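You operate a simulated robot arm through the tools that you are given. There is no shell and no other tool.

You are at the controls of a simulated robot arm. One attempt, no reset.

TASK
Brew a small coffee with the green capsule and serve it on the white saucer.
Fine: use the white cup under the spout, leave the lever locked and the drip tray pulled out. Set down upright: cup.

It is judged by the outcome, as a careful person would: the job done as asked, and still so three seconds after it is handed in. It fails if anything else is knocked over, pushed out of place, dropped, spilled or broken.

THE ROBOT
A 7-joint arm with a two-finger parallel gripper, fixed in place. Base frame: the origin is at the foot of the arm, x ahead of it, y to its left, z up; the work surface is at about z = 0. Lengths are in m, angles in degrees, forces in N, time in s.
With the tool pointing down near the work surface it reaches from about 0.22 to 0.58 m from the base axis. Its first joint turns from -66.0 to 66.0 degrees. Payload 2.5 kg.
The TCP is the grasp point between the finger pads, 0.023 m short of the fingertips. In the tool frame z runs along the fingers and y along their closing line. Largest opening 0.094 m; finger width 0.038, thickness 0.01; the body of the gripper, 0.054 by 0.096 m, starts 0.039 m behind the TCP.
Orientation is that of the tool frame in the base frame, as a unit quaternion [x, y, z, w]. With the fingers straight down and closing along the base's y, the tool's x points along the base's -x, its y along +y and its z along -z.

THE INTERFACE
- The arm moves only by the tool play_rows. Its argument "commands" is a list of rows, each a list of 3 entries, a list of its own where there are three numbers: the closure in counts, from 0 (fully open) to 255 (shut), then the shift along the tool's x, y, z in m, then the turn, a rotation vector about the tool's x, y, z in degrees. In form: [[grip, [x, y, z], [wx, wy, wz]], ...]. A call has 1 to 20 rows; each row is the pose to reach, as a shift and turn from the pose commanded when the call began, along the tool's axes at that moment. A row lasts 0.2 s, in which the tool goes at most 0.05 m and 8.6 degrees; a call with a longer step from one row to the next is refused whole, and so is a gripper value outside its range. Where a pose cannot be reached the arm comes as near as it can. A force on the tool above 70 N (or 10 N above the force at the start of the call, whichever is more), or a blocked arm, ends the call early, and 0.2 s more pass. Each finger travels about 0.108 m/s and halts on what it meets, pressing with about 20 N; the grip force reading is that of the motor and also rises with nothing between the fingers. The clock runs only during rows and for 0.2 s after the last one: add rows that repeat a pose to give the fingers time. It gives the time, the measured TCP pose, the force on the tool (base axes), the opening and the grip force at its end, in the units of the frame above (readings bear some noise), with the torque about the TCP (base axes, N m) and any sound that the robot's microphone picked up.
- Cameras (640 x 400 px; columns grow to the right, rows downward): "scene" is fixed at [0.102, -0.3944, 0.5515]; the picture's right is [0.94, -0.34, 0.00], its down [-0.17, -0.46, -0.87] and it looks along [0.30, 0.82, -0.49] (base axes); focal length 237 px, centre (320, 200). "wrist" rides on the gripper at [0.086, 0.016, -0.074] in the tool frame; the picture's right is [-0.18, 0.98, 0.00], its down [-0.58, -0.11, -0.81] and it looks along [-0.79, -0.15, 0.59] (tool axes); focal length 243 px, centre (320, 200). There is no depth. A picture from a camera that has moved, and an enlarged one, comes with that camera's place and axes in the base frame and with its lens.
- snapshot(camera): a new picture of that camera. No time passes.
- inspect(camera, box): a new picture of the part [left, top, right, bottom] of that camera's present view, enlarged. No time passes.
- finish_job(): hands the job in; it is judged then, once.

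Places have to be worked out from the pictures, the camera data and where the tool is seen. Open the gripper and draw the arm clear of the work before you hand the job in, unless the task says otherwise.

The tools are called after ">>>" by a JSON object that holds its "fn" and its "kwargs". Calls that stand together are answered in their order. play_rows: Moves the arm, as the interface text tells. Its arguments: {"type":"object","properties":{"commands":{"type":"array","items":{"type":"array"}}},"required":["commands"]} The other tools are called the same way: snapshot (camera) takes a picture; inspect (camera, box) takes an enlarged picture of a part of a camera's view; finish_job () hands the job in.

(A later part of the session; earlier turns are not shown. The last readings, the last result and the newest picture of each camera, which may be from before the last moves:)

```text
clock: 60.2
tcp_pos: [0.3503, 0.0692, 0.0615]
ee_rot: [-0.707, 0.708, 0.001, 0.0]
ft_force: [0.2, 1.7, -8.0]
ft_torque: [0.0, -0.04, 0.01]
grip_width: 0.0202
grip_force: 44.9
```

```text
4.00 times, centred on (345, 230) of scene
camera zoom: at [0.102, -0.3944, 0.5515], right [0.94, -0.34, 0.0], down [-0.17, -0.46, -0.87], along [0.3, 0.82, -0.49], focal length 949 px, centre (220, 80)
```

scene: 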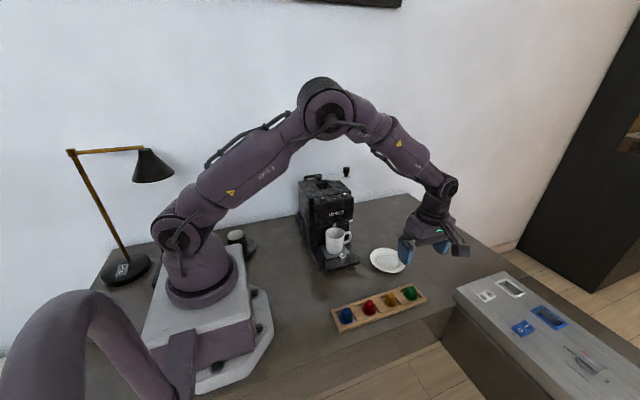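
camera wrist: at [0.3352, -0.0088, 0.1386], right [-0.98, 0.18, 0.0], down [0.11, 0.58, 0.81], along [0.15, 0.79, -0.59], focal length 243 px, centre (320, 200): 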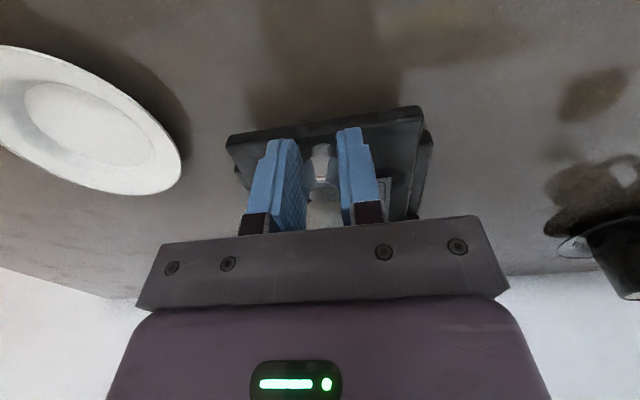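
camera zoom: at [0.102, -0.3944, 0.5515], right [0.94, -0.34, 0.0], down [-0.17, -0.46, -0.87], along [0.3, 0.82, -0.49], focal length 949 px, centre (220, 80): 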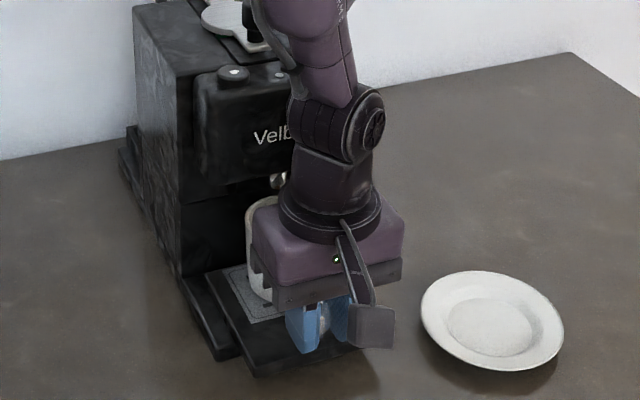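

The tray slides freely with the cup on it. I'll pull another 42 mm slowly.

>>> {"fn": "play_rows", "kwargs": {"commands": [[255, [0.002, 0, 0.0005], [0, 0, 0]], [255, [0.005, 0, 0.0005], [0, 0, 0]], [255, [0.008, 0, 0.0005], [0, 0, 0]], [255, [0.011, 0, 0.0005], [0, 0, 0]], [255, [0.014, 0, 0.0005], [0, 0, 0]], [255, [0.017, 0, 0.0005], [0, 0, 0]], [255, [0.02, 0, 0.0005], [0, 0, 0]], [255, [0.023, 0, 0.0005], [0, 0, 0]], [255, [0.026, 0, 0.0005], [0, 0, 0]], [255, [0.029, 0, 0.0005], [0, 0, 0]], [255, [0.032, 0, 0.0005], [0, 0, 0]], [255, [0.035, 0, 0.0005], [0, 0, 0]], [255, [0.038, 0, 0.0005], [0, 0, 0]], [255, [0.04, 0, 0.0005], [0, 0, 0]], [255, [0.042, 0, 0.0005], [0, 0, 0]]]}}

>>> {"fn": "inspect", "kwargs": {"camera": "scene", "box": [290, 180, 400, 280]}}

>>> {"fn": "snapshot", "kwargs": {"camera": "wrist"}}

```text
clock: 63.4
tcp_pos: [0.35, 0.0278, 0.0628]
ee_rot: [0.707, -0.707, -0.001, -0.001]
ft_force: [-14.8, 1.0, 39.8]
ft_torque: [0.09, 0.23, 0.16]
grip_width: 0.0203
grip_force: 45.3
```

```text
4.00 times, centred on (345, 230) of scene
camera zoom: at [0.1018, -0.3945, 0.5515], right [0.94, -0.34, 0.0], down [-0.17, -0.46, -0.87], along [0.3, 0.82, -0.49], focal length 949 px, centre (220, 80)
```

zoom: 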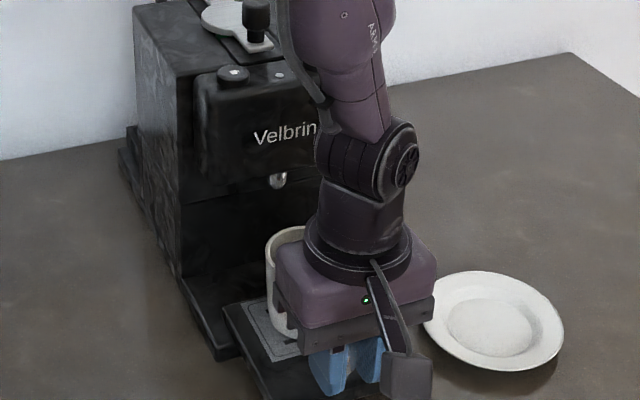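

```text
taken
camera wrist: at [0.3349, -0.0589, 0.1383], right [-0.98, 0.18, 0.0], down [0.11, 0.58, 0.81], along [0.15, 0.79, -0.59], focal length 243 px, centre (320, 200)
```

wrist: 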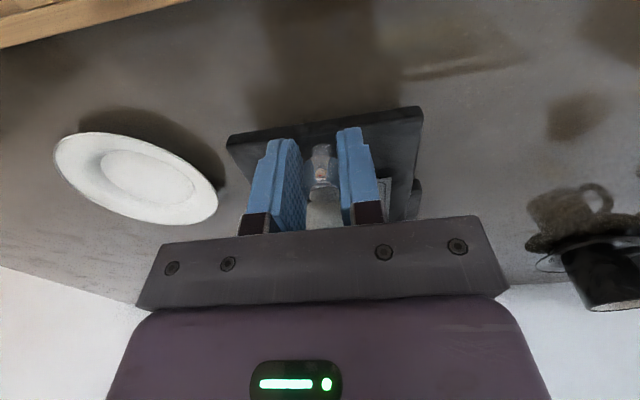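

The tray came out 50 mm with the cup, but I'm now pressing down with about 40 N. I'll relax that in small steps before letting go.

>>> {"fn": "play_rows", "kwargs": {"commands": [[255, [0, 0.0005, -0.0008], [0, 0, 0]], [255, [0, 0.001, -0.0015], [0, 0, 0]]]}}

```text
clock: 64.0
tcp_pos: [0.3496, 0.0286, 0.062]
ee_rot: [-0.706, 0.708, 0.0, 0.001]
ft_force: [17.4, 0.5, -31.9]
ft_torque: [-1.05, -0.08, -0.04]
grip_width: 0.0202
grip_force: 45.4
```

>>> {"fn": "play_rows", "kwargs": {"commands": [[255, [0, -0.0005, 0.0007], [0, 0, 0]], [255, [0, -0.0005, 0.0007], [0, 0, 0]]]}}

```text
clock: 64.6
tcp_pos: [0.3488, 0.0277, 0.0623]
ee_rot: [-0.707, 0.708, 0.001, 0.0]
ft_force: [21.9, -1.0, -40.7]
ft_torque: [-0.29, -0.12, -0.2]
grip_width: 0.0202
grip_force: 45.2
```

>>> {"fn": "play_rows", "kwargs": {"commands": [[255, [0, -0.0006, 0.0006], [0, 0, 0]], [255, [0, -0.0006, 0.0006], [0, 0, 0]]]}}

```text
clock: 65.2
tcp_pos: [0.3495, 0.0276, 0.0623]
ee_rot: [-0.707, 0.707, 0.0, -0.001]
ft_force: [11.5, 0.0, -15.0]
ft_torque: [0.26, -0.14, -0.15]
grip_width: 0.0201
grip_force: 44.9
```

The load is dropping. One more small trim, then I'll open the fingers gradually in place.

>>> {"fn": "play_rows", "kwargs": {"commands": [[255, [0, -0.0004, 0.0003], [0, 0, 0]], [225, [0, -0.0004, 0.0003], [0, 0, 0]], [195, [0, -0.0004, 0.0003], [0, 0, 0]], [150, [0, -0.0004, 0.0003], [0, 0, 0]], [110, [0, -0.0004, 0.0003], [0, 0, 0]], [110, [0, -0.0004, 0.0003], [0, 0, 0]]]}}

>>> {"fn": "inspect", "kwargs": {"camera": "scene", "box": [290, 180, 400, 280]}}

```text
clock: 66.6
tcp_pos: [0.3503, 0.0275, 0.0619]
ee_rot: [-0.707, 0.708, 0.0, 0.0]
ft_force: [0.4, -0.1, -0.8]
ft_torque: [0.01, -0.03, 0.03]
grip_width: 0.0535
grip_force: 0.0
```

```text
4.00 times, centred on (345, 230) of scene
camera zoom: at [0.102, -0.3944, 0.5515], right [0.94, -0.34, 0.0], down [-0.17, -0.46, -0.87], along [0.3, 0.82, -0.49], focal length 949 px, centre (220, 80)
```

zoom: 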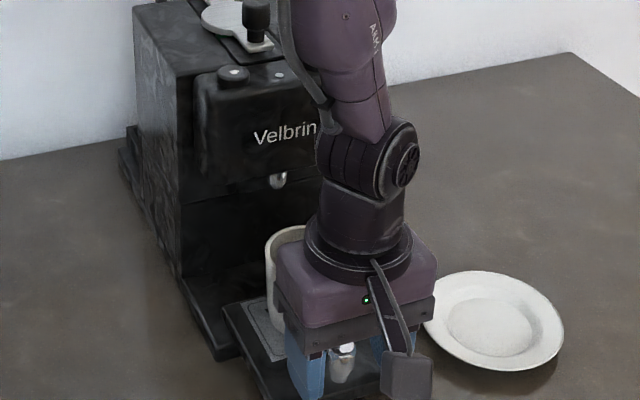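

Released with no residual force. I'll rise straight up with a slight -y drift to stay clear of the cup, then look.

>>> {"fn": "play_rows", "kwargs": {"commands": [[110, [0.002, 0, -0.02], [0, 0, 0]], [110, [0.005, 0, -0.05], [0, 0, 0]], [60, [0.01, 0, -0.09], [0, 0, 0]], [0, [0.02, 0, -0.13], [0, 0, 0]], [0, [0.02, 0, -0.17], [0, 0, 0]], [0, [0.02, 0, -0.2], [0, 0, 0]], [0, [0.02, 0, -0.2], [0, 0, 0]]]}}

>>> {"fn": "snapshot", "kwargs": {"camera": "wrist"}}

>>> {"fn": "inspect", "kwargs": {"camera": "scene", "box": [290, 200, 400, 290]}}

```text
clock: 68.2
tcp_pos: [0.3493, 0.0065, 0.2631]
ee_rot: [0.707, -0.707, 0.0, 0.0]
ft_force: [-0.4, 0.3, -0.5]
ft_torque: [-0.01, 0.0, 0.01]
grip_width: 0.0939
grip_force: 0.0
```

```text
taken
camera wrist: at [0.3346, -0.0787, 0.3384], right [-0.98, 0.18, 0.0], down [0.11, 0.58, 0.81], along [0.15, 0.79, -0.59], focal length 243 px, centre (320, 200)
```

wrist: 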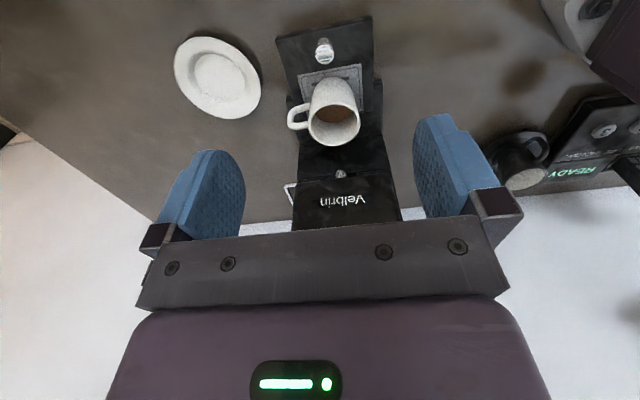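

```text
4.44 times, centred on (345, 245) of scene
camera zoom: at [0.1019, -0.3944, 0.5515], right [0.94, -0.34, 0.0], down [-0.17, -0.46, -0.87], along [0.3, 0.82, -0.49], focal length 1054 px, centre (209, 0)
```

zoom: 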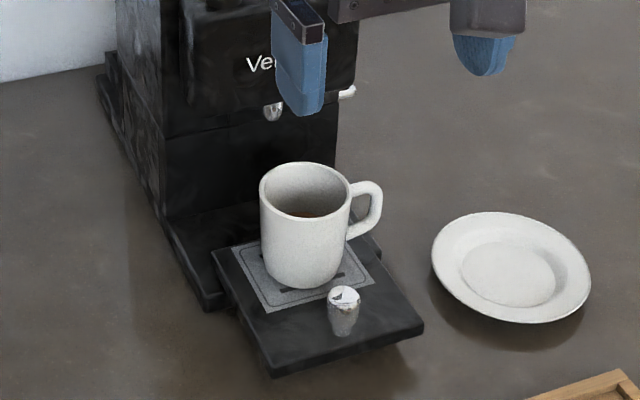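

>>> {"fn": "inspect", "kwargs": {"camera": "wrist", "box": [260, 10, 420, 160]}}

>>> {"fn": "inspect", "kwargs": {"camera": "wrist", "box": [160, 20, 280, 130]}}

```text
2.67 times, centred on (340, 85) of wrist
camera zoom: at [0.3346, -0.0787, 0.3384], right [-0.98, 0.18, 0.0], down [0.11, 0.58, 0.81], along [0.15, 0.79, -0.59], focal length 647 px, centre (267, 507)
```

zoom: 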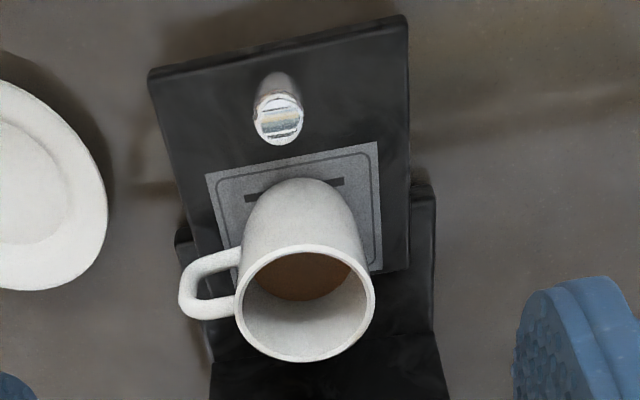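

```text
3.64 times, centred on (220, 75) of wrist
camera zoom: at [0.3346, -0.0787, 0.3384], right [-0.98, 0.18, 0.0], down [0.11, 0.58, 0.81], along [0.15, 0.79, -0.59], focal length 882 px, centre (684, 654)
```

zoom: 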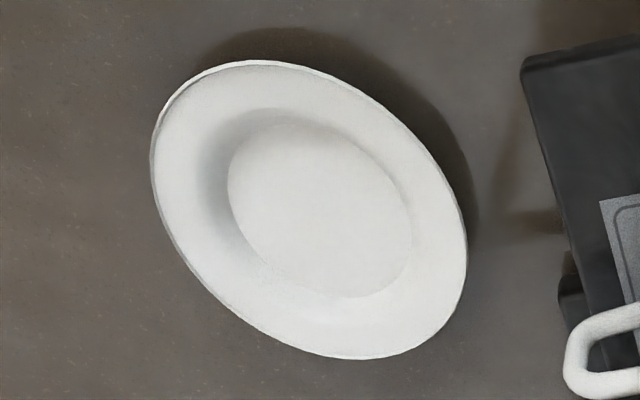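

The cup rode out to about (0.349, 0.094), clear of the spout, with the coffee intact; the saucer centre is at (0.498, 0.062). To avoid the handle I'll turn the tool so the fingers close along y, staying high in front of the machine for now.

>>> {"fn": "play_rows", "kwargs": {"commands": [[0, [-0.005, 0, 0], [0, 0, 8.2]], [0, [-0.01, 0, 0], [0, 0, 16.4]], [0, [-0.015, 0, 0], [0, 0, 24.6]], [0, [-0.02, 0, 0], [0, 0, 32.8]], [0, [-0.025, 0, 0], [0, 0, 41]], [0, [-0.03, 0, 0], [0, 0, 49.2]], [0, [-0.035, 0, 0], [0, 0, 57.4]], [0, [-0.04, 0, 0], [0, 0, 65.6]], [0, [-0.045, 0, 0], [0, 0, 73.8]], [0, [-0.05, 0, 0], [0, 0, 82]], [0, [-0.0535, 0, 0], [0, 0, 90]], [0, [-0.0535, 0, 0], [0, 0, 90]]]}}

>>> {"fn": "snapshot", "kwargs": {"camera": "wrist"}}

>>> {"fn": "snapshot", "kwargs": {"camera": "scene"}}

```text
clock: 70.8
tcp_pos: [0.3503, 0.0605, 0.2613]
ee_rot: [0.001, 1.0, 0.0, 0.0]
ft_force: [-0.3, 0.8, 0.1]
ft_torque: [0.01, 0.0, -0.02]
grip_width: 0.094
grip_force: 0.0
```

```text
taken
camera wrist: at [0.2654, 0.0773, 0.3379], right [0.19, 0.98, 0.0], down [0.58, -0.11, 0.81], along [0.79, -0.15, -0.59], focal length 243 px, centre (320, 200)
```

wrist: 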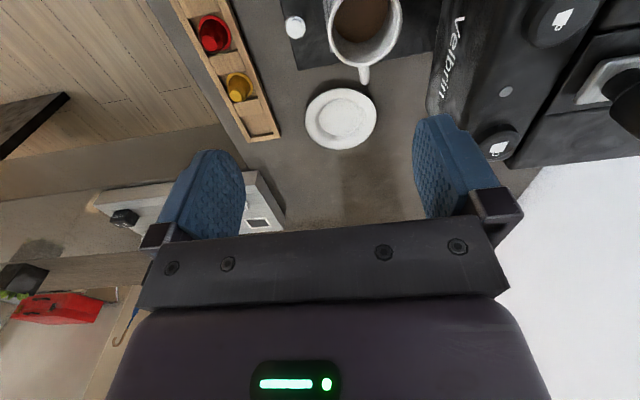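

```text
taken
```

scene: 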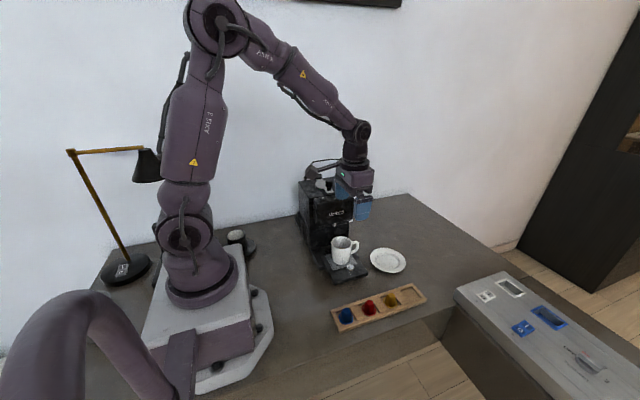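

>>> {"fn": "inspect", "kwargs": {"camera": "wrist", "box": [280, 0, 480, 125]}}

```text
3.20 times, centred on (380, 62) of wrist
camera zoom: at [0.2654, 0.0773, 0.3379], right [0.19, 0.98, 0.0], down [0.58, -0.11, 0.81], along [0.79, -0.15, -0.59], focal length 776 px, centre (128, 640)
```

zoom: 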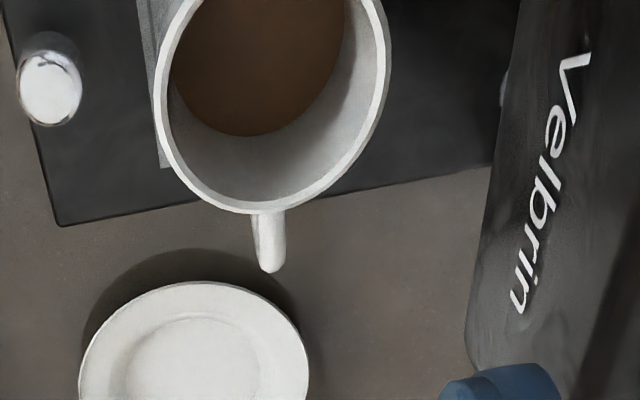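

Cross-checking the views, the cup is at about (0.351, 0.0985) with its rim near z 0.098, and the panel face is at y≈0.148. That leaves the gripper body too close to the machine, so I'll turn back, re-grip the knob and pull the tray another 25 mm.

>>> {"fn": "play_rows", "kwargs": {"commands": [[0, [0, -0.003, 0], [0, 0, -8.2]], [0, [0, -0.006, 0], [0, 0, -16.4]], [0, [0, -0.01, 0], [0, 0, -24.6]], [0, [0, -0.014, 0], [0, 0, -32.8]], [0, [0, -0.018, 0], [0, 0, -41]], [20, [0, -0.022, 0], [0, 0, -49.2]], [40, [0, -0.026, 0], [0, 0, -57.4]], [60, [0, -0.03, 0], [0, 0, -65.6]], [80, [0, -0.0335, 0], [0, 0, -73.8]], [100, [0, -0.0345, 0.02], [0, 0, -82]], [110, [0, -0.0345, 0.05], [0, 0, -90]], [110, [0, -0.0345, 0.09], [0, 0, -90]], [110, [0, -0.0345, 0.13], [0, 0, -90]], [110, [0, -0.0345, 0.15], [0, 0, -90]], [110, [0, -0.0345, 0.15], [0, 0, -90]]]}}

>>> {"fn": "snapshot", "kwargs": {"camera": "wrist"}}

```text
clock: 74.0
tcp_pos: [0.3507, 0.0248, 0.1118]
ee_rot: [-0.707, 0.707, -0.001, 0.0]
ft_force: [0.8, -0.2, 0.1]
ft_torque: [0.02, 0.03, 0.01]
grip_width: 0.0535
grip_force: 0.0
```

```text
taken
camera wrist: at [0.3351, -0.0604, 0.1879], right [-0.98, 0.18, 0.0], down [0.11, 0.58, 0.81], along [0.15, 0.79, -0.59], focal length 243 px, centre (320, 200)
```

wrist: 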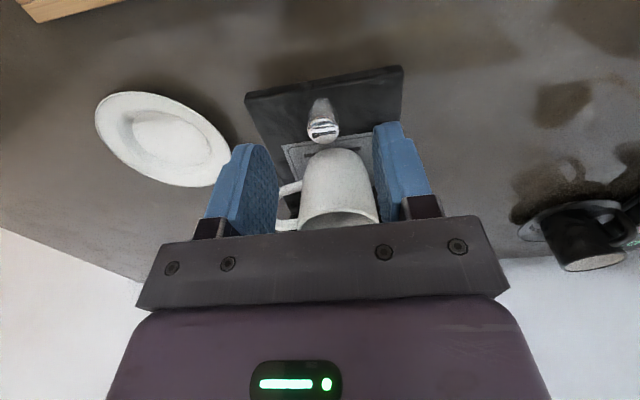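

The view matches the previous knob approach. I'll lower 49 mm and close on the knob.

>>> {"fn": "play_rows", "kwargs": {"commands": [[110, [0, 0, 0.015], [0, 0, 0]], [110, [0, 0, 0.03], [0, 0, 0]], [110, [0, 0, 0.042], [0, 0, 0]], [110, [0, 0, 0.049], [0, 0, 0]], [110, [0, 0, 0.049], [0, 0, 0]], [180, [0, 0, 0.049], [0, 0, 0]], [255, [0, 0, 0.049], [0, 0, 0]], [255, [0, 0, 0.049], [0, 0, 0]], [255, [0, 0, 0.049], [0, 0, 0]]]}}

```text
clock: 76.0
tcp_pos: [0.3499, 0.0261, 0.0617]
ee_rot: [-0.707, 0.708, 0.0, 0.0]
ft_force: [2.4, 0.3, -6.7]
ft_torque: [-0.01, 0.01, -0.01]
grip_width: 0.0202
grip_force: 44.9
```

The knob is gripped again with little load. I'll pull slowly in stages, starting with 13 mm.

>>> {"fn": "play_rows", "kwargs": {"commands": [[255, [0.002, 0, 0], [0, 0, 0]], [255, [0.004, 0, 0], [0, 0, 0]], [255, [0.0065, 0, 0], [0, 0, 0]], [255, [0.009, 0, 0], [0, 0, 0]], [255, [0.011, 0, 0], [0, 0, 0]], [255, [0.013, 0, 0], [0, 0, 0]]]}}

>>> {"fn": "inspect", "kwargs": {"camera": "scene", "box": [290, 200, 400, 300]}}

```text
clock: 77.4
tcp_pos: [0.3494, 0.0141, 0.0627]
ee_rot: [0.708, -0.707, -0.001, 0.001]
ft_force: [2.3, -0.2, -15.3]
ft_torque: [-0.2, -0.07, 0.02]
grip_width: 0.0202
grip_force: 44.9
```

```text
4.00 times, centred on (345, 250) of scene
camera zoom: at [0.102, -0.3944, 0.5515], right [0.94, -0.34, 0.0], down [-0.17, -0.46, -0.87], along [0.3, 0.82, -0.49], focal length 949 px, centre (220, 0)
```

zoom: 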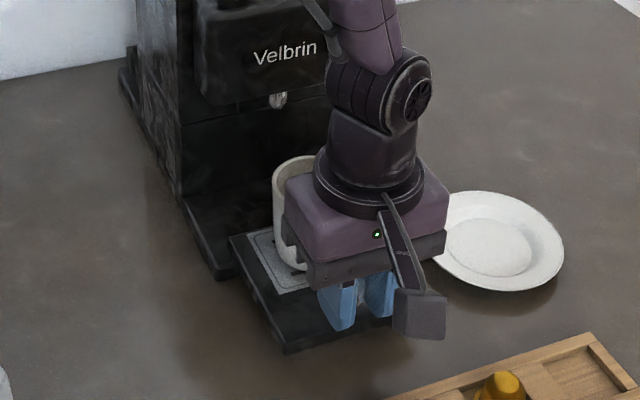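

The tray is now out by about 62 mm, which puts the cup near y 0.086 and gives about 14 mm of clearance to the panel. It resisted 40 N downward earlier without tipping, so it is on rails. I'll trim the load and release.

>>> {"fn": "play_rows", "kwargs": {"commands": [[255, [0, 0, 0.0004], [0, 0, 0]], [255, [0, 0, 0.0004], [0, 0, 0]]]}}

```text
clock: 78.0
tcp_pos: [0.3507, 0.0125, 0.0631]
ee_rot: [0.707, -0.707, 0.0, 0.001]
ft_force: [-6.1, 0.3, 0.6]
ft_torque: [0.15, 0.03, 0.04]
grip_width: 0.0201
grip_force: 45.1
```

The vertical load is gone. I'll open gradually and rise away.

>>> {"fn": "play_rows", "kwargs": {"commands": [[225, [0, 0, 0], [0, 0, 0]], [195, [0, 0, 0], [0, 0, 0]], [150, [0, 0, 0], [0, 0, 0]], [110, [0, 0, 0], [0, 0, 0]], [110, [0.002, 0, -0.02], [0, 0, 0]], [110, [0.005, 0, -0.05], [0, 0, 0]], [60, [0.01, 0, -0.09], [0, 0, 0]], [0, [0.02, 0, -0.13], [0, 0, 0]], [0, [0.02, 0, -0.17], [0, 0, 0]], [0, [0.02, 0, -0.2], [0, 0, 0]], [0, [0.02, 0, -0.2], [0, 0, 0]]]}}

>>> {"fn": "inspect", "kwargs": {"camera": "wrist", "box": [250, 0, 430, 180]}}

>>> {"fn": "inspect", "kwargs": {"camera": "scene", "box": [290, 200, 400, 300]}}

```text
clock: 80.4
tcp_pos: [0.3501, -0.0059, 0.2628]
ee_rot: [0.708, -0.706, 0.0, 0.0]
ft_force: [-0.9, 0.2, 0.7]
ft_torque: [0.0, 0.02, 0.0]
grip_width: 0.0941
grip_force: 0.1
```

```text
2.22 times, centred on (340, 90) of wrist
camera zoom: at [0.3353, -0.0928, 0.3387], right [-0.98, 0.18, 0.0], down [0.11, 0.58, 0.81], along [0.15, 0.79, -0.59], focal length 539 px, centre (276, 444)
```

zoom: 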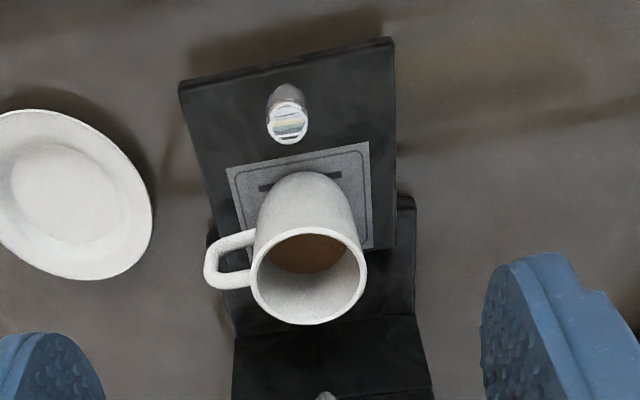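

```text
4.00 times, centred on (345, 250) of scene
camera zoom: at [0.1019, -0.3944, 0.5515], right [0.94, -0.34, 0.0], down [-0.17, -0.46, -0.87], along [0.3, 0.82, -0.49], focal length 949 px, centre (220, 0)
```

zoom: 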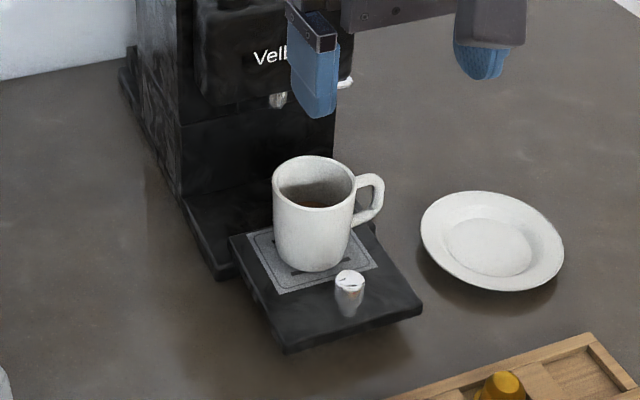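

The tray holds steady and the cup is at about (0.351, 0.085). I'll turn the fingers to close along y again and check the cup's y from that view.

>>> {"fn": "play_rows", "kwargs": {"commands": [[0, [-0.005, 0, 0], [0, 0, 8.2]], [0, [-0.01, 0, 0], [0, 0, 16.4]], [0, [-0.015, 0, 0], [0, 0, 24.6]], [0, [-0.02, 0, 0], [0, 0, 32.8]], [0, [-0.025, 0, 0], [0, 0, 41]], [0, [-0.03, 0, 0], [0, 0, 49.2]], [0, [-0.035, 0, 0], [0, 0, 57.4]], [0, [-0.04, 0, 0], [0, 0, 65.6]], [0, [-0.05, 0, 0], [0, 0, 73.8]], [0, [-0.07, 0, 0], [0, 0, 82]], [0, [-0.091, 0, 0], [0, 0, 90]], [0, [-0.091, 0, 0], [0, 0, 90]]]}}

>>> {"fn": "inspect", "kwargs": {"camera": "wrist", "box": [240, 0, 440, 125]}}

>>> {"fn": "inspect", "kwargs": {"camera": "scene", "box": [280, 130, 420, 290]}}

```text
clock: 83.0
tcp_pos: [0.3507, 0.0845, 0.262]
ee_rot: [0.001, 1.0, 0.0, 0.0]
ft_force: [-0.6, 0.5, 1.2]
ft_torque: [0.02, -0.02, -0.01]
grip_width: 0.0941
grip_force: 0.0
```

```text
3.20 times, centred on (340, 62) of wrist
camera zoom: at [0.2658, 0.1007, 0.3392], right [0.19, 0.98, 0.0], down [0.58, -0.11, 0.81], along [0.79, -0.15, -0.59], focal length 776 px, centre (256, 640)
```

zoom: 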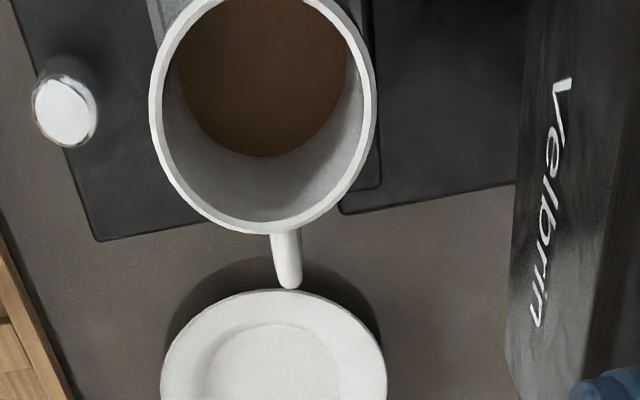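

```text
2.50 times, centred on (350, 210) of scene
camera zoom: at [0.102, -0.3944, 0.5515], right [0.94, -0.34, 0.0], down [-0.17, -0.46, -0.87], along [0.3, 0.82, -0.49], focal length 593 px, centre (245, 175)
```

zoom: 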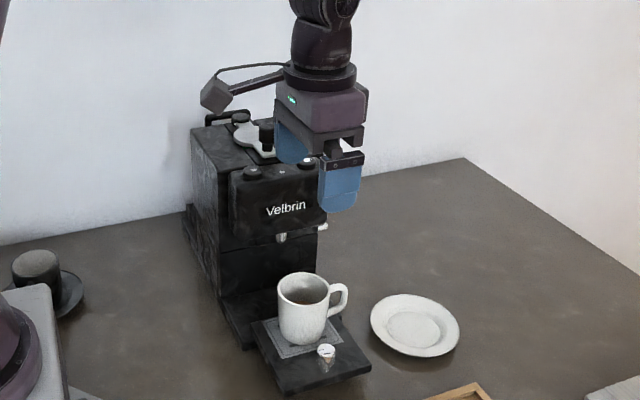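

The side view gives the cup at (0.3515, 0.0865), 0.061 m across, with the handle pointing to +x, out of the fingers' path. I'll narrow to about 0.08 and lower most of the way, then check.

>>> {"fn": "play_rows", "kwargs": {"commands": [[38, [-0.001, 0.002, 0], [0, 0, 0]], [38, [-0.001, 0.002, 0.03], [0, 0, 0]], [38, [-0.001, 0.002, 0.065], [0, 0, 0]], [38, [-0.001, 0.002, 0.095], [0, 0, 0]], [38, [-0.001, 0.002, 0.115], [0, 0, 0]], [38, [-0.001, 0.002, 0.115], [0, 0, 0]]]}}

>>> {"fn": "snapshot", "kwargs": {"camera": "wrist"}}

>>> {"fn": "inspect", "kwargs": {"camera": "scene", "box": [290, 180, 400, 290]}}

```text
clock: 84.4
tcp_pos: [0.3532, 0.0862, 0.1467]
ee_rot: [0.0, 1.0, 0.0, -0.001]
ft_force: [0.7, -0.7, -0.2]
ft_torque: [0.02, 0.0, 0.02]
grip_width: 0.0801
grip_force: 0.1
```

```text
taken
camera wrist: at [0.2671, 0.1026, 0.2228], right [0.18, 0.98, 0.0], down [0.58, -0.11, 0.81], along [0.79, -0.15, -0.59], focal length 243 px, centre (320, 200)
```

wrist: 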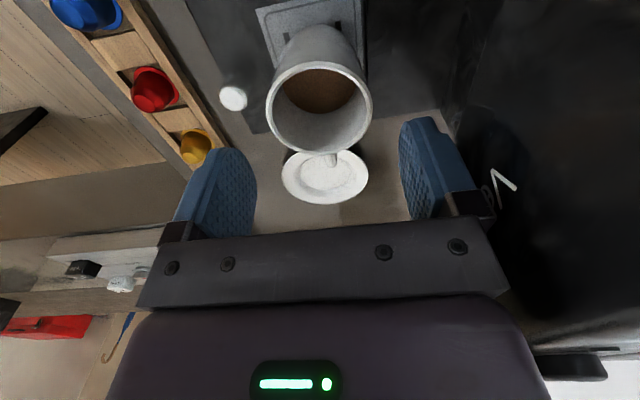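

```text
3.64 times, centred on (345, 235) of scene
camera zoom: at [0.102, -0.3944, 0.5515], right [0.94, -0.34, 0.0], down [-0.17, -0.46, -0.87], along [0.3, 0.82, -0.49], focal length 862 px, centre (229, 73)
```

zoom: 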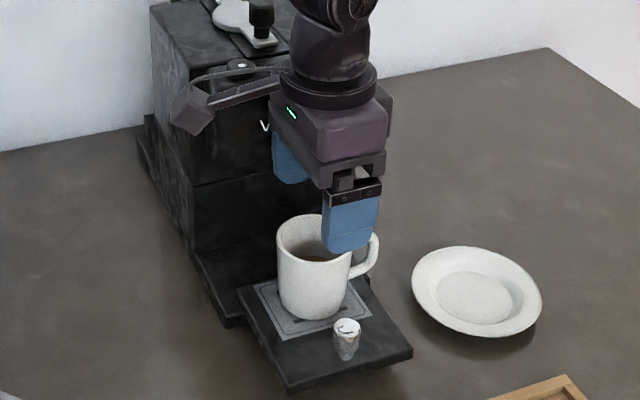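

The cup is centred between the fingers to about 1 mm. I'll trim and lower to TCP z≈0.075, then close gently.

>>> {"fn": "play_rows", "kwargs": {"commands": [[38, [0.0015, 0.001, 0.015], [0, 0, 0]], [38, [0.0015, 0.001, 0.035], [0, 0, 0]], [38, [0.0015, 0.001, 0.055], [0, 0, 0]], [38, [0.0015, 0.001, 0.067], [0, 0, 0]], [38, [0.0015, 0.001, 0.071], [0, 0, 0]], [38, [0.0015, 0.001, 0.071], [0, 0, 0]]]}}

>>> {"fn": "snapshot", "kwargs": {"camera": "wrist"}}

>>> {"fn": "inspect", "kwargs": {"camera": "scene", "box": [290, 180, 400, 290]}}

```text
clock: 85.8
tcp_pos: [0.3519, 0.0873, 0.0765]
ee_rot: [0.0, 1.0, 0.0, 0.0]
ft_force: [0.9, -0.1, -0.1]
ft_torque: [-0.01, 0.01, 0.03]
grip_width: 0.0802
grip_force: 0.1
```

```text
taken
camera wrist: at [0.265, 0.1037, 0.1529], right [0.18, 0.98, 0.0], down [0.58, -0.11, 0.81], along [0.79, -0.15, -0.59], focal length 243 px, centre (320, 200)
```

wrist: 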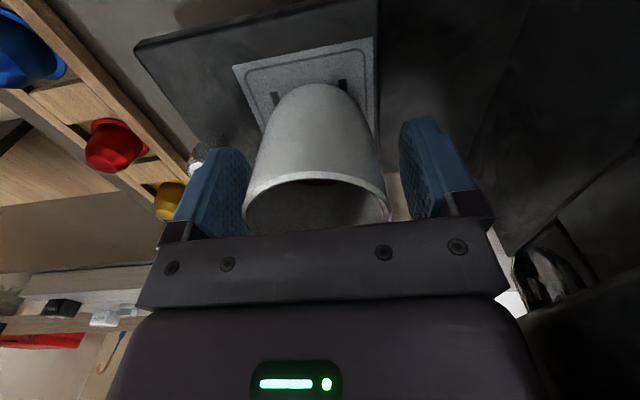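

```text
3.64 times, centred on (345, 235) of scene
camera zoom: at [0.102, -0.3944, 0.5515], right [0.94, -0.34, 0.0], down [-0.17, -0.46, -0.87], along [0.3, 0.82, -0.49], focal length 862 px, centre (229, 73)
```

zoom: 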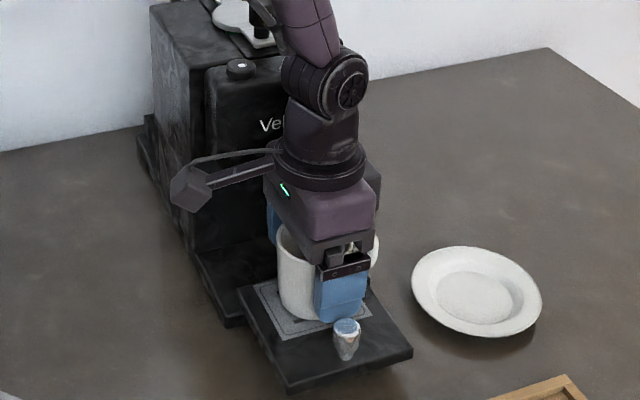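

No contact and the cup sits between the pads. I'll close gradually.

>>> {"fn": "play_rows", "kwargs": {"commands": [[60, [0, 0, 0], [0, 0, 0]], [75, [0, 0, 0], [0, 0, 0]], [85, [0, 0, 0], [0, 0, 0]], [95, [0, 0, 0], [0, 0, 0]], [120, [0, 0, 0], [0, 0, 0]], [200, [0, 0, 0], [0, 0, 0]], [255, [0, 0, 0], [0, 0, 0]], [255, [0, 0, 0], [0, 0, 0]]]}}

>>> {"fn": "snapshot", "kwargs": {"camera": "wrist"}}

>>> {"fn": "inspect", "kwargs": {"camera": "scene", "box": [290, 180, 400, 290]}}

```text
clock: 87.6
tcp_pos: [0.3497, 0.0866, 0.077]
ee_rot: [0.001, 1.0, -0.001, 0.0]
ft_force: [0.0, -0.3, 1.2]
ft_torque: [0.01, 0.0, -0.03]
grip_width: 0.0585
grip_force: 20.2
```

```text
taken
camera wrist: at [0.2649, 0.1037, 0.1531], right [0.18, 0.98, 0.0], down [0.58, -0.11, 0.81], along [0.79, -0.15, -0.59], focal length 243 px, centre (320, 200)
```

wrist: 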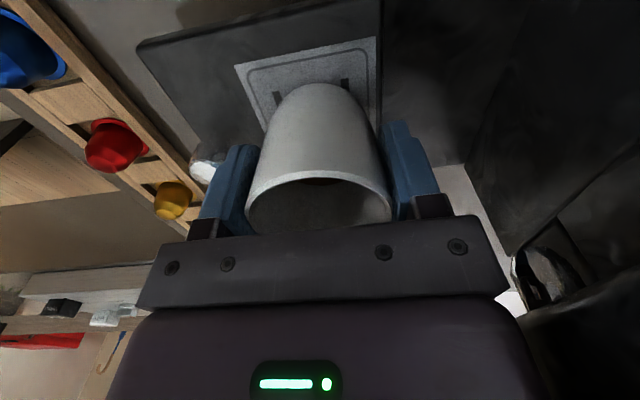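

```text
3.64 times, centred on (345, 235) of scene
camera zoom: at [0.102, -0.3944, 0.5515], right [0.94, -0.34, 0.0], down [-0.17, -0.46, -0.87], along [0.3, 0.82, -0.49], focal length 862 px, centre (229, 73)
```

zoom: 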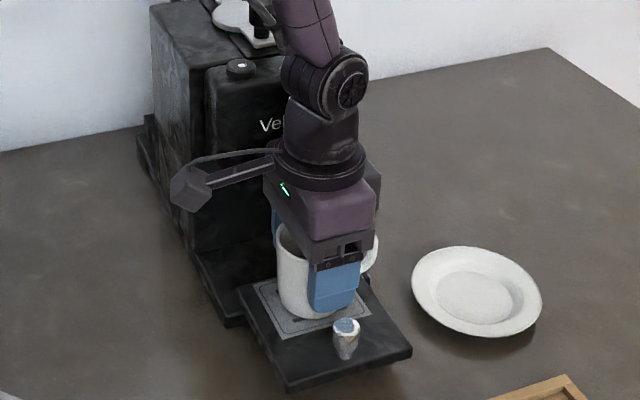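

The cup is gripped at 0.0585 m with no side load. I'll lift slowly.

>>> {"fn": "play_rows", "kwargs": {"commands": [[255, [0, 0, -0.002], [0, 0, 0]], [255, [0, 0, -0.006], [0, 0, 0]], [255, [0, 0, -0.012], [0, 0, 0]], [255, [0, 0, -0.02], [0, 0, 0]], [255, [0, 0, -0.03], [0, 0, 0]], [255, [0, 0, -0.04], [0, 0, 0]], [255, [0, 0, -0.05], [0, 0, 0]], [255, [0, 0, -0.05], [0, 0, 0]]]}}

>>> {"fn": "inspect", "kwargs": {"camera": "scene", "box": [290, 170, 400, 290]}}

>>> {"fn": "snapshot", "kwargs": {"camera": "wrist"}}

```text
clock: 89.4
tcp_pos: [0.3487, 0.0879, 0.1261]
ee_rot: [0.0, 1.0, 0.0, -0.001]
ft_force: [0.7, 0.6, -1.3]
ft_torque: [-0.01, 0.0, -0.01]
grip_width: 0.0585
grip_force: 20.0
```

```text
3.33 times, centred on (345, 230) of scene
camera zoom: at [0.102, -0.3944, 0.5515], right [0.94, -0.34, 0.0], down [-0.17, -0.46, -0.87], along [0.3, 0.82, -0.49], focal length 791 px, centre (237, 100)
```

zoom: 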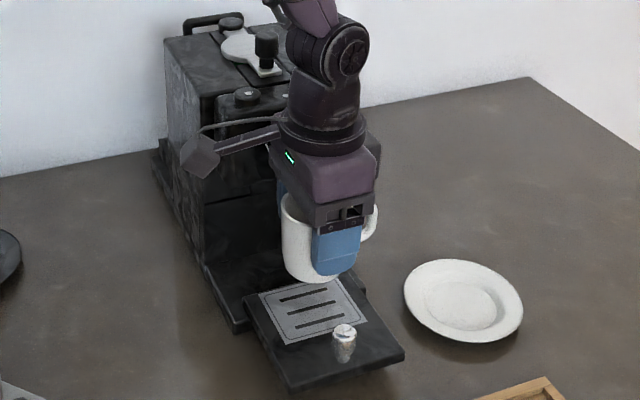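

```text
taken
camera wrist: at [0.2647, 0.1039, 0.2027], right [0.18, 0.98, 0.0], down [0.58, -0.11, 0.81], along [0.79, -0.15, -0.59], focal length 243 px, centre (320, 200)
```

wrist: 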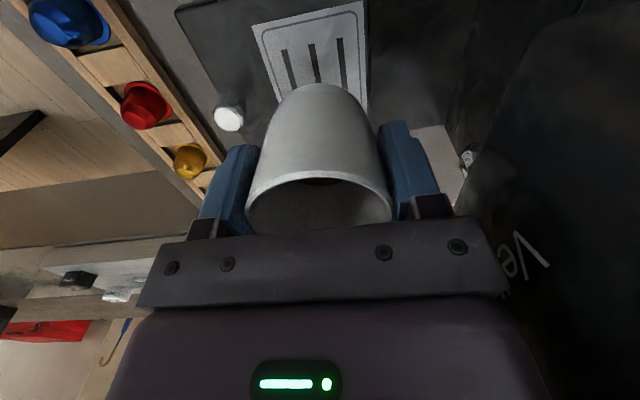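

The cup is lifted upright and steady. I'll carry it slowly toward the saucer at (0.498, 0.0625).

>>> {"fn": "play_rows", "kwargs": {"commands": [[255, [-0.003, -0.002, 0], [0, 0, 0]], [255, [-0.01, -0.004, 0], [0, 0, 0]], [255, [-0.02, -0.006, 0], [0, 0, 0]], [255, [-0.032, -0.008, 0], [0, 0, 0]], [255, [-0.044, -0.01, 0], [0, 0, 0]], [255, [-0.056, -0.012, 0], [0, 0, 0]], [255, [-0.068, -0.014, 0], [0, 0, 0]], [255, [-0.08, -0.016, 0], [0, 0, 0]], [255, [-0.092, -0.018, 0], [0, 0, 0]], [255, [-0.104, -0.02, 0], [0, 0, 0]], [255, [-0.116, -0.022, 0], [0, 0, 0]], [255, [-0.128, -0.024, 0], [0, 0, 0]], [255, [-0.138, -0.0255, 0], [0, 0, 0]], [255, [-0.145, -0.0255, 0], [0, 0, 0]], [255, [-0.148, -0.0255, 0], [0, 0, 0]], [255, [-0.148, -0.0255, 0], [0, 0, 0]]]}}

>>> {"fn": "snapshot", "kwargs": {"camera": "wrist"}}

>>> {"fn": "inspect", "kwargs": {"camera": "scene", "box": [330, 180, 450, 290]}}

```text
clock: 92.8
tcp_pos: [0.4976, 0.0615, 0.1277]
ee_rot: [0.0, 1.0, 0.0, -0.001]
ft_force: [-0.6, 0.1, -2.1]
ft_torque: [0.02, 0.0, 0.03]
grip_width: 0.0587
grip_force: 19.4
```

```text
taken
camera wrist: at [0.413, 0.0778, 0.203], right [0.19, 0.98, 0.0], down [0.58, -0.11, 0.81], along [0.79, -0.15, -0.59], focal length 243 px, centre (320, 200)
```

wrist: 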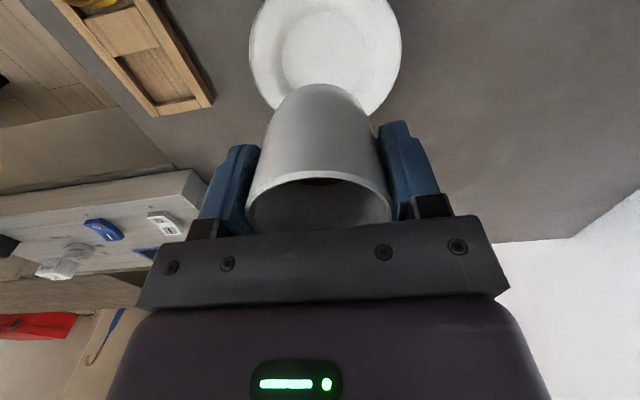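

```text
3.64 times, centred on (390, 235) of scene
camera zoom: at [0.102, -0.3944, 0.5515], right [0.94, -0.34, 0.0], down [-0.17, -0.46, -0.87], along [0.3, 0.82, -0.49], focal length 862 px, centre (66, 73)
```

zoom: 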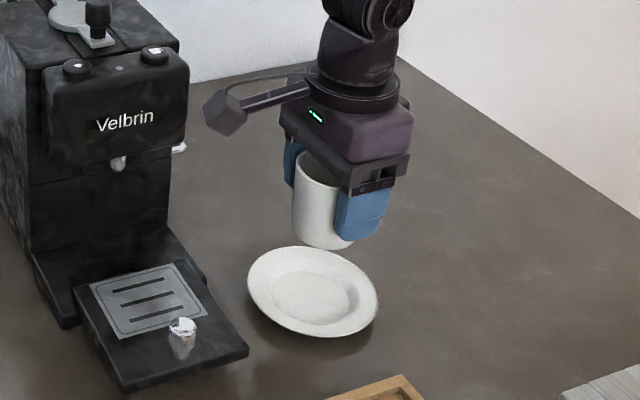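

>>> {"fn": "inspect", "kwargs": {"camera": "wrist", "box": [235, 0, 415, 120]}}

>>> {"fn": "inspect", "kwargs": {"camera": "scene", "box": [350, 235, 420, 285]}}

```text
3.33 times, centred on (325, 60) of wrist
camera zoom: at [0.413, 0.0778, 0.203], right [0.19, 0.98, 0.0], down [0.58, -0.11, 0.81], along [0.79, -0.15, -0.59], focal length 809 px, centre (303, 667)
```

zoom: 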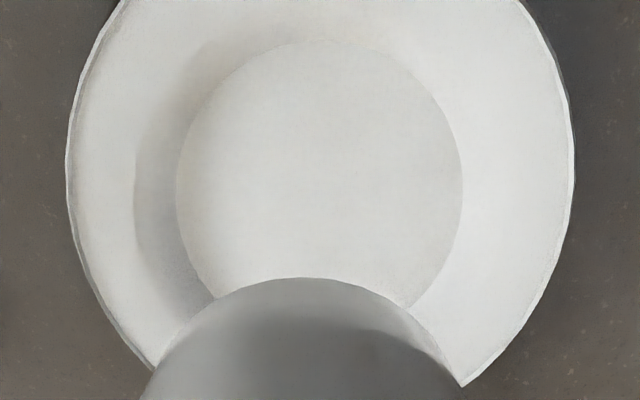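

```text
8.00 times, centred on (385, 260) of scene
camera zoom: at [0.102, -0.3944, 0.5515], right [0.94, -0.34, 0.0], down [-0.17, -0.46, -0.87], along [0.3, 0.82, -0.49], focal length 1898 px, centre (-200, -280)
```

zoom: 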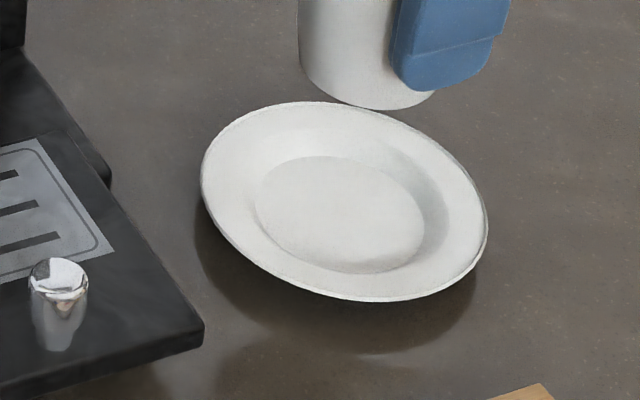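

The saucer's well centre comes out at about (0.4985, 0.0645), 0.063 m wide. I'll trim the position and lower the cup to just above it.

>>> {"fn": "play_rows", "kwargs": {"commands": [[255, [-0.0005, 0.0015, 0], [0, 0, 0]], [255, [-0.001, 0.0025, 0.008], [0, 0, 0]], [255, [-0.001, 0.0025, 0.018], [0, 0, 0]], [255, [-0.001, 0.0025, 0.028], [0, 0, 0]], [255, [-0.001, 0.0025, 0.038], [0, 0, 0]], [255, [-0.001, 0.0025, 0.048], [0, 0, 0]], [255, [-0.001, 0.0025, 0.056], [0, 0, 0]], [255, [-0.001, 0.0025, 0.062], [0, 0, 0]], [255, [-0.001, 0.0025, 0.062], [0, 0, 0]]]}}

>>> {"fn": "inspect", "kwargs": {"camera": "wrist", "box": [235, 0, 415, 200]}}

>>> {"fn": "inspect", "kwargs": {"camera": "scene", "box": [350, 215, 430, 285]}}

```text
clock: 94.8
tcp_pos: [0.4991, 0.065, 0.063]
ee_rot: [0.0, 1.0, 0.0, 0.0]
ft_force: [-0.2, -1.0, -1.6]
ft_torque: [-0.03, -0.01, -0.03]
grip_width: 0.0587
grip_force: 19.9
```

```text
2.00 times, centred on (325, 100) of wrist
camera zoom: at [0.4137, 0.0806, 0.1404], right [0.18, 0.98, 0.0], down [0.58, -0.11, 0.81], along [0.79, -0.15, -0.59], focal length 485 px, centre (310, 400)
```

zoom: 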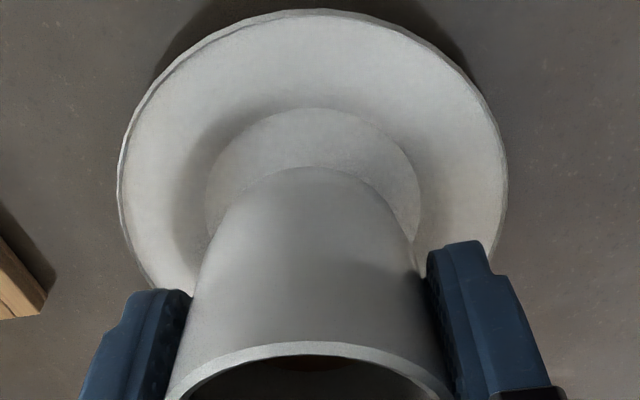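

```text
5.71 times, centred on (390, 250) of scene
camera zoom: at [0.102, -0.3944, 0.5515], right [0.94, -0.34, 0.0], down [-0.17, -0.46, -0.87], along [0.3, 0.82, -0.49], focal length 1355 px, centre (-80, -86)
```

zoom: 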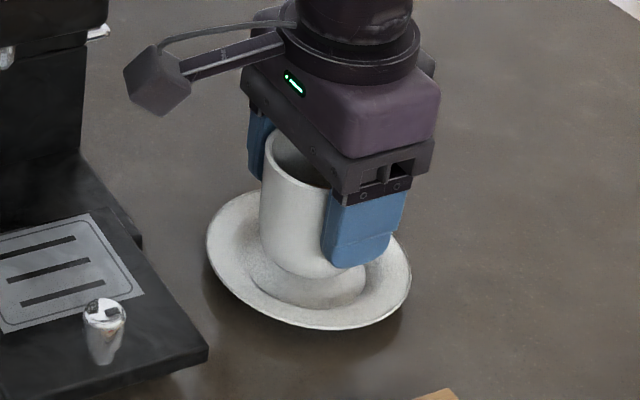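

The cup is over the well, about 2 mm too far in +x. I'll trim that and lower in 1–2 mm steps until I feel contact.

>>> {"fn": "play_rows", "kwargs": {"commands": [[255, [0.0015, 0, 0], [0, 0, 0]], [255, [0.0015, 0, 0.002], [0, 0, 0]], [255, [0.0015, 0, 0.004], [0, 0, 0]], [255, [0.0015, 0, 0.006], [0, 0, 0]], [255, [0.0015, 0, 0.007], [0, 0, 0]]]}}

>>> {"fn": "inspect", "kwargs": {"camera": "scene", "box": [350, 215, 430, 285]}}

```text
clock: 96.0
tcp_pos: [0.4973, 0.063, 0.0579]
ee_rot: [0.0, 1.0, 0.0, 0.0]
ft_force: [0.4, 0.0, -2.2]
ft_torque: [0.02, 0.02, -0.04]
grip_width: 0.0583
grip_force: 19.6
```

```text
5.71 times, centred on (390, 250) of scene
camera zoom: at [0.102, -0.3944, 0.5515], right [0.94, -0.34, 0.0], down [-0.17, -0.46, -0.87], along [0.3, 0.82, -0.49], focal length 1355 px, centre (-80, -86)
```

zoom: 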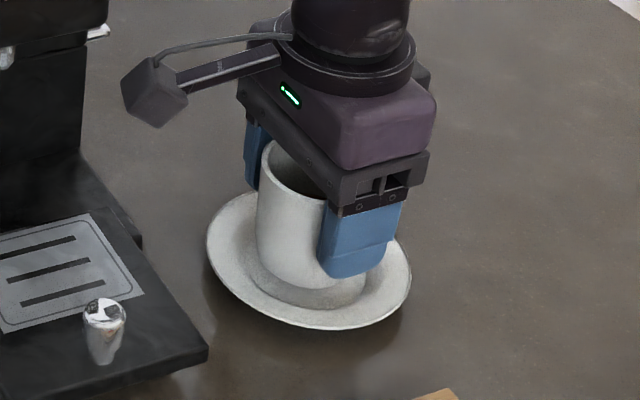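

>>> {"fn": "play_rows", "kwargs": {"commands": [[255, [0, 0, 0.001], [0, 0, 0]], [255, [0, 0, 0.002], [0, 0, 0]], [255, [0, 0, 0.003], [0, 0, 0]]]}}

>>> {"fn": "inspect", "kwargs": {"camera": "wrist", "box": [235, 0, 415, 200]}}

```text
clock: 96.8
tcp_pos: [0.4966, 0.0648, 0.0552]
ee_rot: [0.001, 1.0, 0.001, 0.0]
ft_force: [-0.7, 0.4, -3.3]
ft_torque: [-0.02, 0.04, 0.0]
grip_width: 0.0584
grip_force: 20.2
```

```text
2.00 times, centred on (325, 100) of wrist
camera zoom: at [0.4126, 0.0807, 0.1305], right [0.18, 0.98, 0.0], down [0.58, -0.11, 0.81], along [0.79, -0.15, -0.59], focal length 485 px, centre (310, 400)
```

zoom: 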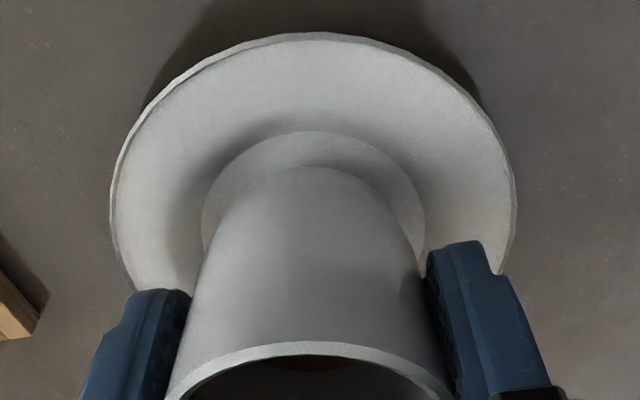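

No contact yet; only the cup's weight shows. I'll continue in 1 mm steps.

>>> {"fn": "play_rows", "kwargs": {"commands": [[255, [0, 0, 0.001], [0, 0, 0]], [255, [0, 0, 0.002], [0, 0, 0]]]}}

>>> {"fn": "inspect", "kwargs": {"camera": "scene", "box": [355, 225, 425, 285]}}

```text
clock: 97.4
tcp_pos: [0.4972, 0.0645, 0.0531]
ee_rot: [0.0, 1.0, 0.0, 0.0]
ft_force: [-0.2, 0.0, -1.6]
ft_torque: [-0.05, 0.01, 0.0]
grip_width: 0.0586
grip_force: 19.9
```

```text
6.67 times, centred on (390, 255) of scene
camera zoom: at [0.102, -0.3944, 0.5515], right [0.94, -0.34, 0.0], down [-0.17, -0.46, -0.87], along [0.3, 0.82, -0.49], focal length 1581 px, centre (-147, -167)
```

zoom: 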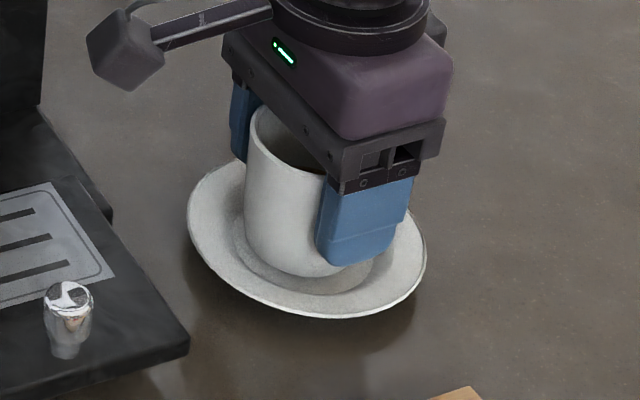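

>>> {"fn": "play_rows", "kwargs": {"commands": [[255, [0, 0, 0.001], [0, 0, 0]], [255, [0, 0, 0.002], [0, 0, 0]]]}}

```text
clock: 98.0
tcp_pos: [0.4978, 0.0632, 0.0499]
ee_rot: [0.0, 1.0, -0.001, 0.001]
ft_force: [-0.1, 0.1, -1.4]
ft_torque: [0.0, 0.01, -0.01]
grip_width: 0.0586
grip_force: 19.9
```

>>> {"fn": "play_rows", "kwargs": {"commands": [[255, [0, 0, 0.001], [0, 0, 0]], [255, [0, 0, 0.001], [0, 0, 0]]]}}

>>> {"fn": "inspect", "kwargs": {"camera": "wrist", "box": [235, 0, 415, 200]}}

>>> {"fn": "inspect", "kwargs": {"camera": "scene", "box": [355, 225, 425, 285]}}

```text
clock: 98.6
tcp_pos: [0.4972, 0.0646, 0.0501]
ee_rot: [0.0, 1.0, 0.0, 0.001]
ft_force: [-1.3, -0.3, 3.9]
ft_torque: [0.0, 0.09, 0.01]
grip_width: 0.0586
grip_force: 19.9
```

```text
2.00 times, centred on (325, 100) of wrist
camera zoom: at [0.4125, 0.0806, 0.1261], right [0.18, 0.98, 0.0], down [0.58, -0.11, 0.81], along [0.79, -0.15, -0.59], focal length 485 px, centre (310, 400)
```

zoom: 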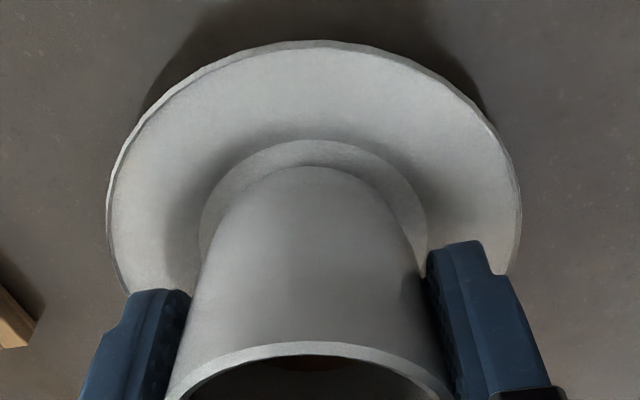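

```text
6.67 times, centred on (390, 255) of scene
camera zoom: at [0.1019, -0.3944, 0.5515], right [0.94, -0.34, 0.0], down [-0.17, -0.46, -0.87], along [0.3, 0.82, -0.49], focal length 1581 px, centre (-147, -167)
```

zoom: 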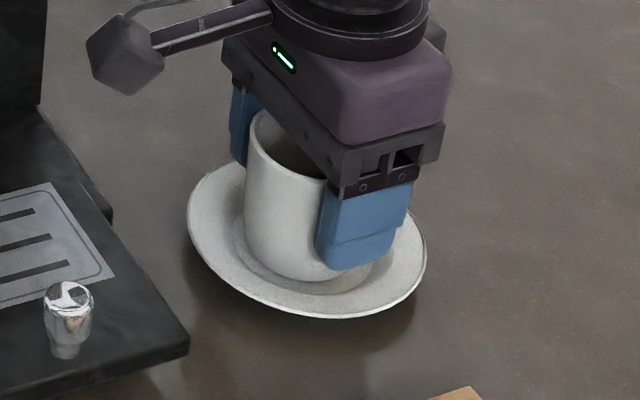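

The force turned from -1.5 to +3.9 N, so the cup is resting on the saucer. I'll open just enough to free it, rise straight up, and check.

>>> {"fn": "play_rows", "kwargs": {"commands": [[200, [0, 0, 0], [0, 0, 0]], [120, [0, 0, 0], [0, 0, 0]], [90, [0, 0, 0], [0, 0, 0]], [75, [0, 0, 0], [0, 0, 0]], [65, [0, 0, 0], [0, 0, 0]], [60, [0, 0, -0.001], [0, 0, 0]], [60, [0, 0, -0.002], [0, 0, 0]]]}}

>>> {"fn": "inspect", "kwargs": {"camera": "wrist", "box": [215, 0, 435, 240]}}

>>> {"fn": "inspect", "kwargs": {"camera": "scene", "box": [355, 225, 425, 285]}}

```text
clock: 100.2
tcp_pos: [0.4968, 0.0648, 0.0517]
ee_rot: [0.0, 1.0, 0.0, 0.001]
ft_force: [0.7, -1.1, -0.5]
ft_torque: [-0.01, 0.01, -0.03]
grip_width: 0.0719
grip_force: 0.0
```

```text
1.67 times, centred on (325, 120) of wrist
camera zoom: at [0.4122, 0.0806, 0.1278], right [0.18, 0.98, 0.0], down [0.58, -0.11, 0.81], along [0.79, -0.15, -0.59], focal length 404 px, centre (312, 333)
```

zoom: 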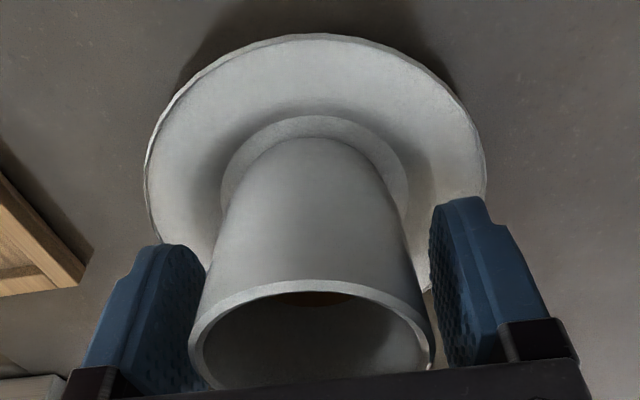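

```text
6.67 times, centred on (390, 255) of scene
camera zoom: at [0.102, -0.3944, 0.5515], right [0.94, -0.34, 0.0], down [-0.17, -0.46, -0.87], along [0.3, 0.82, -0.49], focal length 1581 px, centre (-147, -167)
```

zoom: 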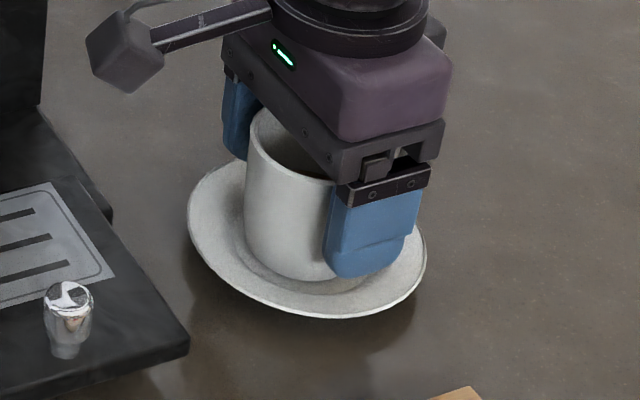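

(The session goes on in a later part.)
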